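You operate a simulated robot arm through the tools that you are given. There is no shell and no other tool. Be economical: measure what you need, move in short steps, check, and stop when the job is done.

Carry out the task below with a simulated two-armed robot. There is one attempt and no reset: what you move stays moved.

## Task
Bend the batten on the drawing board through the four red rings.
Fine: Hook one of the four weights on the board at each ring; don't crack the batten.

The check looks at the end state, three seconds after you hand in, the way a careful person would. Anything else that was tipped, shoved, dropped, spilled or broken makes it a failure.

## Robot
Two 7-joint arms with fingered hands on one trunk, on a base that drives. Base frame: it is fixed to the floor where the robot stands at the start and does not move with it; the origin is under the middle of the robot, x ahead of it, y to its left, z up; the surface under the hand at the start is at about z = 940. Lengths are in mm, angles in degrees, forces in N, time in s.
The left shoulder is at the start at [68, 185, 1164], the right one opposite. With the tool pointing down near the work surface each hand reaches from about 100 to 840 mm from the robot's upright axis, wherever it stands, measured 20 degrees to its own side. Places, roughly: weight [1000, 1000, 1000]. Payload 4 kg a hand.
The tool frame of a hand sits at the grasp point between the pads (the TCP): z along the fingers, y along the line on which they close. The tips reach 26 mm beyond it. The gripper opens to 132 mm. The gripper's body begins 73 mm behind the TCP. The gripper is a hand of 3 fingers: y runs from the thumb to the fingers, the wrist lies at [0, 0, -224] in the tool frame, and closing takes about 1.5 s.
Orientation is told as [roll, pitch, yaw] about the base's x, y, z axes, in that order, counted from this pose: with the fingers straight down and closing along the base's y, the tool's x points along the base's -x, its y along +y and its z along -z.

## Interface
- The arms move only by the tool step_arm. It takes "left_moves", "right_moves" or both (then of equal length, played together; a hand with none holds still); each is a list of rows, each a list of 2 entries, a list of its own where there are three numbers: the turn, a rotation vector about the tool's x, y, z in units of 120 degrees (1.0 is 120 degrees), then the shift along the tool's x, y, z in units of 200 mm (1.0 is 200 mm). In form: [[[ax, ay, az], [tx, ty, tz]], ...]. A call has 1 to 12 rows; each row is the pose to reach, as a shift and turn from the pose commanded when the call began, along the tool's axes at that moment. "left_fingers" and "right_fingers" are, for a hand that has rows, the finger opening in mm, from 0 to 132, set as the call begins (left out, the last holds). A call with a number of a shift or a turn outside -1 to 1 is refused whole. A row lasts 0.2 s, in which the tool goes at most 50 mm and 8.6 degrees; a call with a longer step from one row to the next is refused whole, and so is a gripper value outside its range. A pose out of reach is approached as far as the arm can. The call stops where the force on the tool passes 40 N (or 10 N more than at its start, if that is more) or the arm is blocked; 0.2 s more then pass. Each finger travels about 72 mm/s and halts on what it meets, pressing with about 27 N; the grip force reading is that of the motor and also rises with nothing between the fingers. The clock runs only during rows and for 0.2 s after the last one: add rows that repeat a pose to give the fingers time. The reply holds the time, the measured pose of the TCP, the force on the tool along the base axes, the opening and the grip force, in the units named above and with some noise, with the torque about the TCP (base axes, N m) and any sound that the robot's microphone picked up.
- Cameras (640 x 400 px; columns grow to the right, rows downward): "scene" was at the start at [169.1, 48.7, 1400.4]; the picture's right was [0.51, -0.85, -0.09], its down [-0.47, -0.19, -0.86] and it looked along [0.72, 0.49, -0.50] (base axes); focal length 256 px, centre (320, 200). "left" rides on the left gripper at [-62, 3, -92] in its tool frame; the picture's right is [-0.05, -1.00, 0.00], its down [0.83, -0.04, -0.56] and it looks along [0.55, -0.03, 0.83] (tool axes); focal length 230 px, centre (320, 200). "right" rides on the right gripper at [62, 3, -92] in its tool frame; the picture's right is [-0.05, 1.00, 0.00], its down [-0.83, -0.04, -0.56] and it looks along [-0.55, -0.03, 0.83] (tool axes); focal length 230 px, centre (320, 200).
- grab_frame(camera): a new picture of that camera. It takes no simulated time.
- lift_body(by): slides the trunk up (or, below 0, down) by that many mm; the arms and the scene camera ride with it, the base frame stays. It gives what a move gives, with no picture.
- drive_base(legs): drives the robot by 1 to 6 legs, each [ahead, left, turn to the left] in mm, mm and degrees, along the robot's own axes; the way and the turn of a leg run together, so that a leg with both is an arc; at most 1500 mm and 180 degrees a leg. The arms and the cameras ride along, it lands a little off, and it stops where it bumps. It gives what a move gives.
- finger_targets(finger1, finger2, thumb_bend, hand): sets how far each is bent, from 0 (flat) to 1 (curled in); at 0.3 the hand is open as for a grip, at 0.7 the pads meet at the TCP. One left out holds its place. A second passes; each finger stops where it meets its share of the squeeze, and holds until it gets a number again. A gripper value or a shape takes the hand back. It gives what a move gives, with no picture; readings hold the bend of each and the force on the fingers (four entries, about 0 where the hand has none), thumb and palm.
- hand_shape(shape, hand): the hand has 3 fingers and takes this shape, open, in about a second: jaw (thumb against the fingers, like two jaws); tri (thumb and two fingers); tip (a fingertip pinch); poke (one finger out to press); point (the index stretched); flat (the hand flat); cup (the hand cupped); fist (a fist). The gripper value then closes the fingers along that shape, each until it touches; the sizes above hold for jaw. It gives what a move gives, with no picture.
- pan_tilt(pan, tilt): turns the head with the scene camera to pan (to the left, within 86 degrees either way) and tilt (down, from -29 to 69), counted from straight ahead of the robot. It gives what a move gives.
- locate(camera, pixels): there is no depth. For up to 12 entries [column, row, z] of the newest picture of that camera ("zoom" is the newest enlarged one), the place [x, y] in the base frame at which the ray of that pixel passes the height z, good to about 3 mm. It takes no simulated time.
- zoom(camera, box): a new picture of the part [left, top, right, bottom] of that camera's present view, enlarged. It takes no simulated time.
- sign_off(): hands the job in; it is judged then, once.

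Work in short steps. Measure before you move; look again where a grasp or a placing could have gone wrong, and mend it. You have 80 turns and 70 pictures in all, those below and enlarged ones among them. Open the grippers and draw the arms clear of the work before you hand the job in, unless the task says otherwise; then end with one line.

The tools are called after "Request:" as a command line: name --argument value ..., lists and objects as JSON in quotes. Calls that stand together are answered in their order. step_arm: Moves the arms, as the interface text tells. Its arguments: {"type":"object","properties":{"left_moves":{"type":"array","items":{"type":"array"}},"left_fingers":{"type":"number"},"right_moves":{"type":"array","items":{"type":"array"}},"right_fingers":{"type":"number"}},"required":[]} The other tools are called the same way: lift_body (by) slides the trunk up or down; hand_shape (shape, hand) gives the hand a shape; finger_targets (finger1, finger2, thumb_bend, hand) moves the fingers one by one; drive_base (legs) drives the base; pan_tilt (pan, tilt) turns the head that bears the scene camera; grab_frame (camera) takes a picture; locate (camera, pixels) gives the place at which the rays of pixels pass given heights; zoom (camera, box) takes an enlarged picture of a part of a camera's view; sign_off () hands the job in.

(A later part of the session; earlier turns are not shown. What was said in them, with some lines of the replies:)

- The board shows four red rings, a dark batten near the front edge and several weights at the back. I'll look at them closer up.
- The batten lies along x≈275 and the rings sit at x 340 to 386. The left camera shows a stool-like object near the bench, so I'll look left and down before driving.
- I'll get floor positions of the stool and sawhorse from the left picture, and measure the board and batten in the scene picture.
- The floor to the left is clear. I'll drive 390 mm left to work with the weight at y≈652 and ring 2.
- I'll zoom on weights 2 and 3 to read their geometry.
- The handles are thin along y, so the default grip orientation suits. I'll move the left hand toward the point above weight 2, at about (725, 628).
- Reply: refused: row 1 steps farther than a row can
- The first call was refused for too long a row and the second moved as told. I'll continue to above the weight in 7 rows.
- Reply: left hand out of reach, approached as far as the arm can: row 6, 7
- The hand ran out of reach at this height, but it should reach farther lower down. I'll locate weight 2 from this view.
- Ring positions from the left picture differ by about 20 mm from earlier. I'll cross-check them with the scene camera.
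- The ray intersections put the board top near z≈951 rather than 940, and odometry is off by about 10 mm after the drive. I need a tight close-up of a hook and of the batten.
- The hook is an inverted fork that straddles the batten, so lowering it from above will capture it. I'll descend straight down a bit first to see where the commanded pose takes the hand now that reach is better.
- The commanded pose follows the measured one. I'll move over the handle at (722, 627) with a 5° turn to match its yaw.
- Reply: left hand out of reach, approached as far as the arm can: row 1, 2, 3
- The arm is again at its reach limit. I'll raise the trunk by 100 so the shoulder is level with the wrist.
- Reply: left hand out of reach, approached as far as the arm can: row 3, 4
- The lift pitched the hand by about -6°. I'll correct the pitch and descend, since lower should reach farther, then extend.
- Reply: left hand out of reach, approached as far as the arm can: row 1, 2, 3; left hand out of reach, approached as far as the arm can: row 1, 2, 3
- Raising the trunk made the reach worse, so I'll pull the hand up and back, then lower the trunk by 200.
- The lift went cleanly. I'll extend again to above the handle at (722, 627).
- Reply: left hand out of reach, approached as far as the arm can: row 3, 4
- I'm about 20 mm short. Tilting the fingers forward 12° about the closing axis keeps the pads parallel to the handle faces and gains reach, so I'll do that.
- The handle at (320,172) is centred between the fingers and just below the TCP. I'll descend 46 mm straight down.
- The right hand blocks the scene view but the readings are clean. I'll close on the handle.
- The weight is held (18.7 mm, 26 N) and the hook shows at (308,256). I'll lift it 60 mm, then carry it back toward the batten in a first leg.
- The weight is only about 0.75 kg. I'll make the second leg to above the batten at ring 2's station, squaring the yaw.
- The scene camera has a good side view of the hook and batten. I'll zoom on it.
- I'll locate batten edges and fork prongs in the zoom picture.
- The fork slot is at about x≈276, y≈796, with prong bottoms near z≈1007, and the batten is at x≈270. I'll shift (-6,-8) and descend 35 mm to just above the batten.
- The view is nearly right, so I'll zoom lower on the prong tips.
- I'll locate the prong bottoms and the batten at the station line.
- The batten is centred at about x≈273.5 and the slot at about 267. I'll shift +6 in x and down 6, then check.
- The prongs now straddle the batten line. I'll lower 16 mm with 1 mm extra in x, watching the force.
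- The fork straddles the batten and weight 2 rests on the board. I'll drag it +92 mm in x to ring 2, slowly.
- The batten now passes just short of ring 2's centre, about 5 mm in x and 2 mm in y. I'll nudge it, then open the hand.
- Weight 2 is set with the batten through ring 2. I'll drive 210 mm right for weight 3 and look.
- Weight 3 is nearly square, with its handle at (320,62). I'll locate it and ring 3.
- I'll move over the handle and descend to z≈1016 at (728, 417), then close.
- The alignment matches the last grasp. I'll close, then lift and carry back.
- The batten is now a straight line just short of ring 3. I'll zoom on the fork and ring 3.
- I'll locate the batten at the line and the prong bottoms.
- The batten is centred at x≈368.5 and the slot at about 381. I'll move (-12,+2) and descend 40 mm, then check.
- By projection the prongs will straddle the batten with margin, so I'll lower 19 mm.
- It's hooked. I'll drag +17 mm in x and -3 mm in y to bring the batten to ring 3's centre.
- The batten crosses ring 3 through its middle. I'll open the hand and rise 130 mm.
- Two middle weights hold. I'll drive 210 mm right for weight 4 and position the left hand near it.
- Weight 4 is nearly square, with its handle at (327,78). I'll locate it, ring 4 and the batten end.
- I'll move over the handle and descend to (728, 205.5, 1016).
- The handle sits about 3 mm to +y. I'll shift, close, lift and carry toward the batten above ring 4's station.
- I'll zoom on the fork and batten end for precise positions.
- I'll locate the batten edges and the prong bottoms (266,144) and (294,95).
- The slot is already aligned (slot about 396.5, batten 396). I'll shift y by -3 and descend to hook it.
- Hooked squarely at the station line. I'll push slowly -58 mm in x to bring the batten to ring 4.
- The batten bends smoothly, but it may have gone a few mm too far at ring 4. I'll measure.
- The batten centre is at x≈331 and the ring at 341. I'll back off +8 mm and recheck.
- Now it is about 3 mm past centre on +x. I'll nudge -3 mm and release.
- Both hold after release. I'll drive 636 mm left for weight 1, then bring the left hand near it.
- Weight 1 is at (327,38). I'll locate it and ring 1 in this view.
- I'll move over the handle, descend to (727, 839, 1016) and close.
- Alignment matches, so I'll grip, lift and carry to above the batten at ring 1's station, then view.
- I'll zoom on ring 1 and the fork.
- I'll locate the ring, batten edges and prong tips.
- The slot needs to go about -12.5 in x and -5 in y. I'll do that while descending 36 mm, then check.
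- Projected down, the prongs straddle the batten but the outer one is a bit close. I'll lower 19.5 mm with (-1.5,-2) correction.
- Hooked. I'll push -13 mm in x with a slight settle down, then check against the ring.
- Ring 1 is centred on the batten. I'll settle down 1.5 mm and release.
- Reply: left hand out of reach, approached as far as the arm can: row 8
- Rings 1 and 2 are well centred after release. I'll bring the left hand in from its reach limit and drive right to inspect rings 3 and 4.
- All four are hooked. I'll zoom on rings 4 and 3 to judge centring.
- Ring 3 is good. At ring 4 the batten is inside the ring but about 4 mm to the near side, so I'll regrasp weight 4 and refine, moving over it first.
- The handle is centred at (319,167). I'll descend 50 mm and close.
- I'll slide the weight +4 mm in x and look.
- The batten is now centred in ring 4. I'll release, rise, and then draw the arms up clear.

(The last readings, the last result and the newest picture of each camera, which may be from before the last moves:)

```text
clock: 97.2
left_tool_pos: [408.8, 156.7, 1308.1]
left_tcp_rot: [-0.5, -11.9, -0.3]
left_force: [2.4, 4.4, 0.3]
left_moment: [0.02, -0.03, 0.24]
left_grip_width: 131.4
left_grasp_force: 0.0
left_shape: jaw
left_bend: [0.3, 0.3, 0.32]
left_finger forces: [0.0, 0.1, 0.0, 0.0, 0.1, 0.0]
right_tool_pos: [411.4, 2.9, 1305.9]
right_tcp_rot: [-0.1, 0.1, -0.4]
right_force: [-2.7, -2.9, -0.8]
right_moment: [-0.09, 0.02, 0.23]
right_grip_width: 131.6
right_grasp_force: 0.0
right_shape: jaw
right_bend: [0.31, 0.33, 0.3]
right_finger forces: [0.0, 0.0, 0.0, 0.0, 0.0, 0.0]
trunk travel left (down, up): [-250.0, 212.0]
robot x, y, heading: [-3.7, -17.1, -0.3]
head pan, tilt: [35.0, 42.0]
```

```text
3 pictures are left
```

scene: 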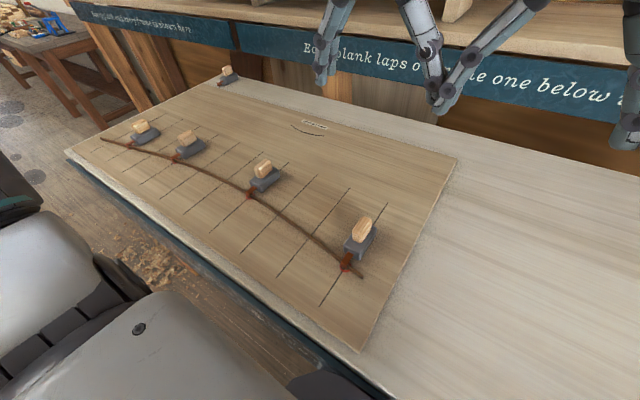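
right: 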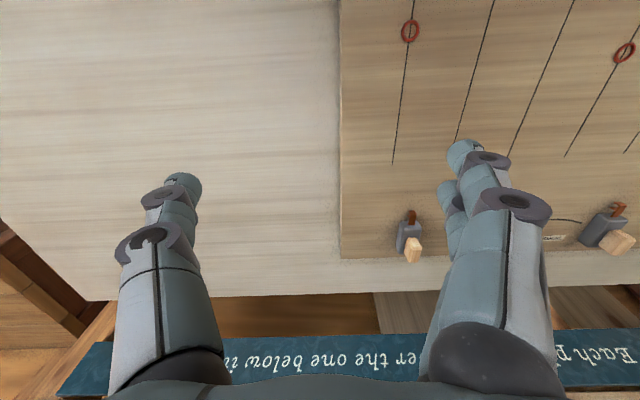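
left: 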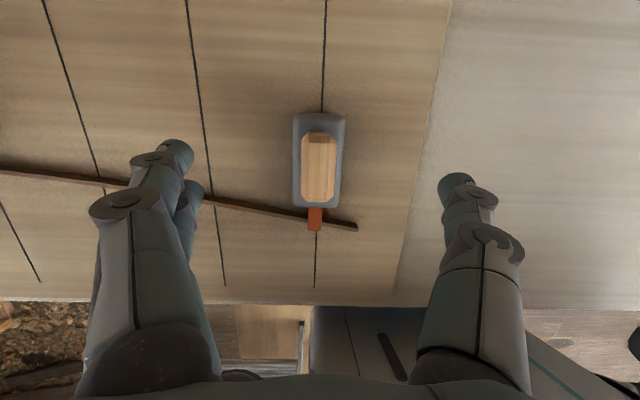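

The curve passes all four rings. The two hands lightly touch each other, so I'll part them, then take a final close look at rings 3 and 4.

Request:
step_arm --left_moves '[[[0, 0, 0], [0, 0.2, 0]], [[0, 0, 0], [0, 0.4, 0]], [[0, 0, 0], [0, 0.6, 0]], [[0, 0, 0], [0, 0.6, 0]]]'

Request:
zoom --camera "scene" --box '[220, 160, 396, 290]'

Request:
zoom --camera "scene" --box '[96, 105, 224, 185]'

```text
clock: 98.2
left_tool_pos: [408.0, 276.6, 1307.0]
left_tcp_rot: [-0.5, -11.9, -0.4]
left_force: [-0.3, -0.4, -0.1]
left_moment: [-0.03, -0.04, 0.0]
left_grip_width: 132.0
left_grasp_force: 0.0
left_shape: jaw
left_bend: [0.3, 0.3, 0.3]
left_finger forces: [0.0, 0.1, 0.0, 0.0, 0.1, 0.1]
right_tool_pos: [409.7, 3.4, 1307.9]
right_tcp_rot: [-0.1, 0.0, -0.5]
right_force: [0.3, -0.8, -0.3]
right_moment: [-0.01, -0.03, -0.01]
right_grip_width: 131.8
right_grasp_force: 0.0
right_shape: jaw
right_bend: [0.3, 0.3, 0.3]
right_finger forces: [0.0, 0.0, 0.0, 0.0, 0.1, 0.0]
trunk travel left (down, up): [-250.0, 212.0]
robot x, y, heading: [-5.8, -18.8, -0.3]
head pan, tilt: [35.0, 42.0]
```

```text
3.08 times, centred on (308, 225) of scene
```

zoom: 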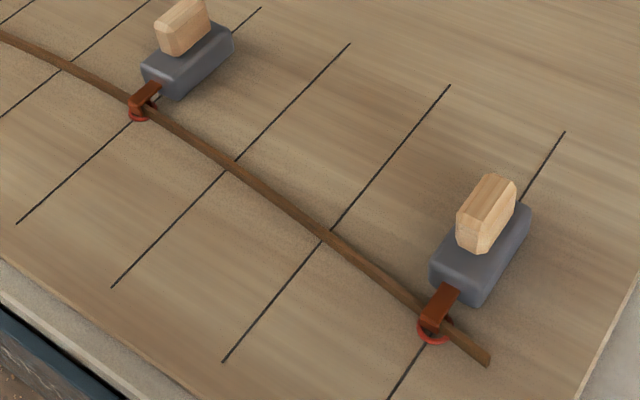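

```text
5.00 times, centred on (160, 145) of scene
```

zoom: 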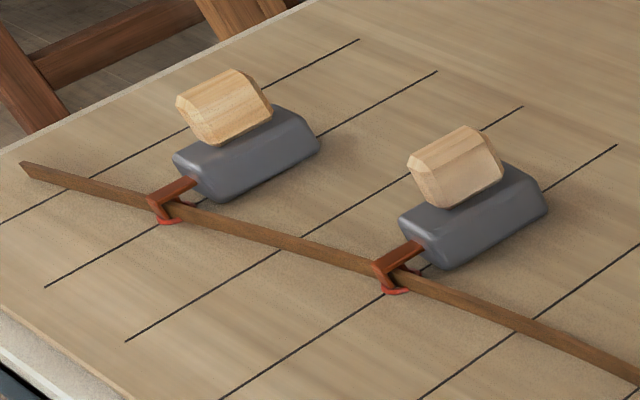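

All four weights are hooked at their rings, the batten is whole, and both hands are open and clear, so I'm handing in.

Request:
sign_off

```text
The job is handed in.
```

The batten is bent, uncracked, through all four red rings with one of the board's four weights hooked at each; I've handed the job in and its result isn't back yet.
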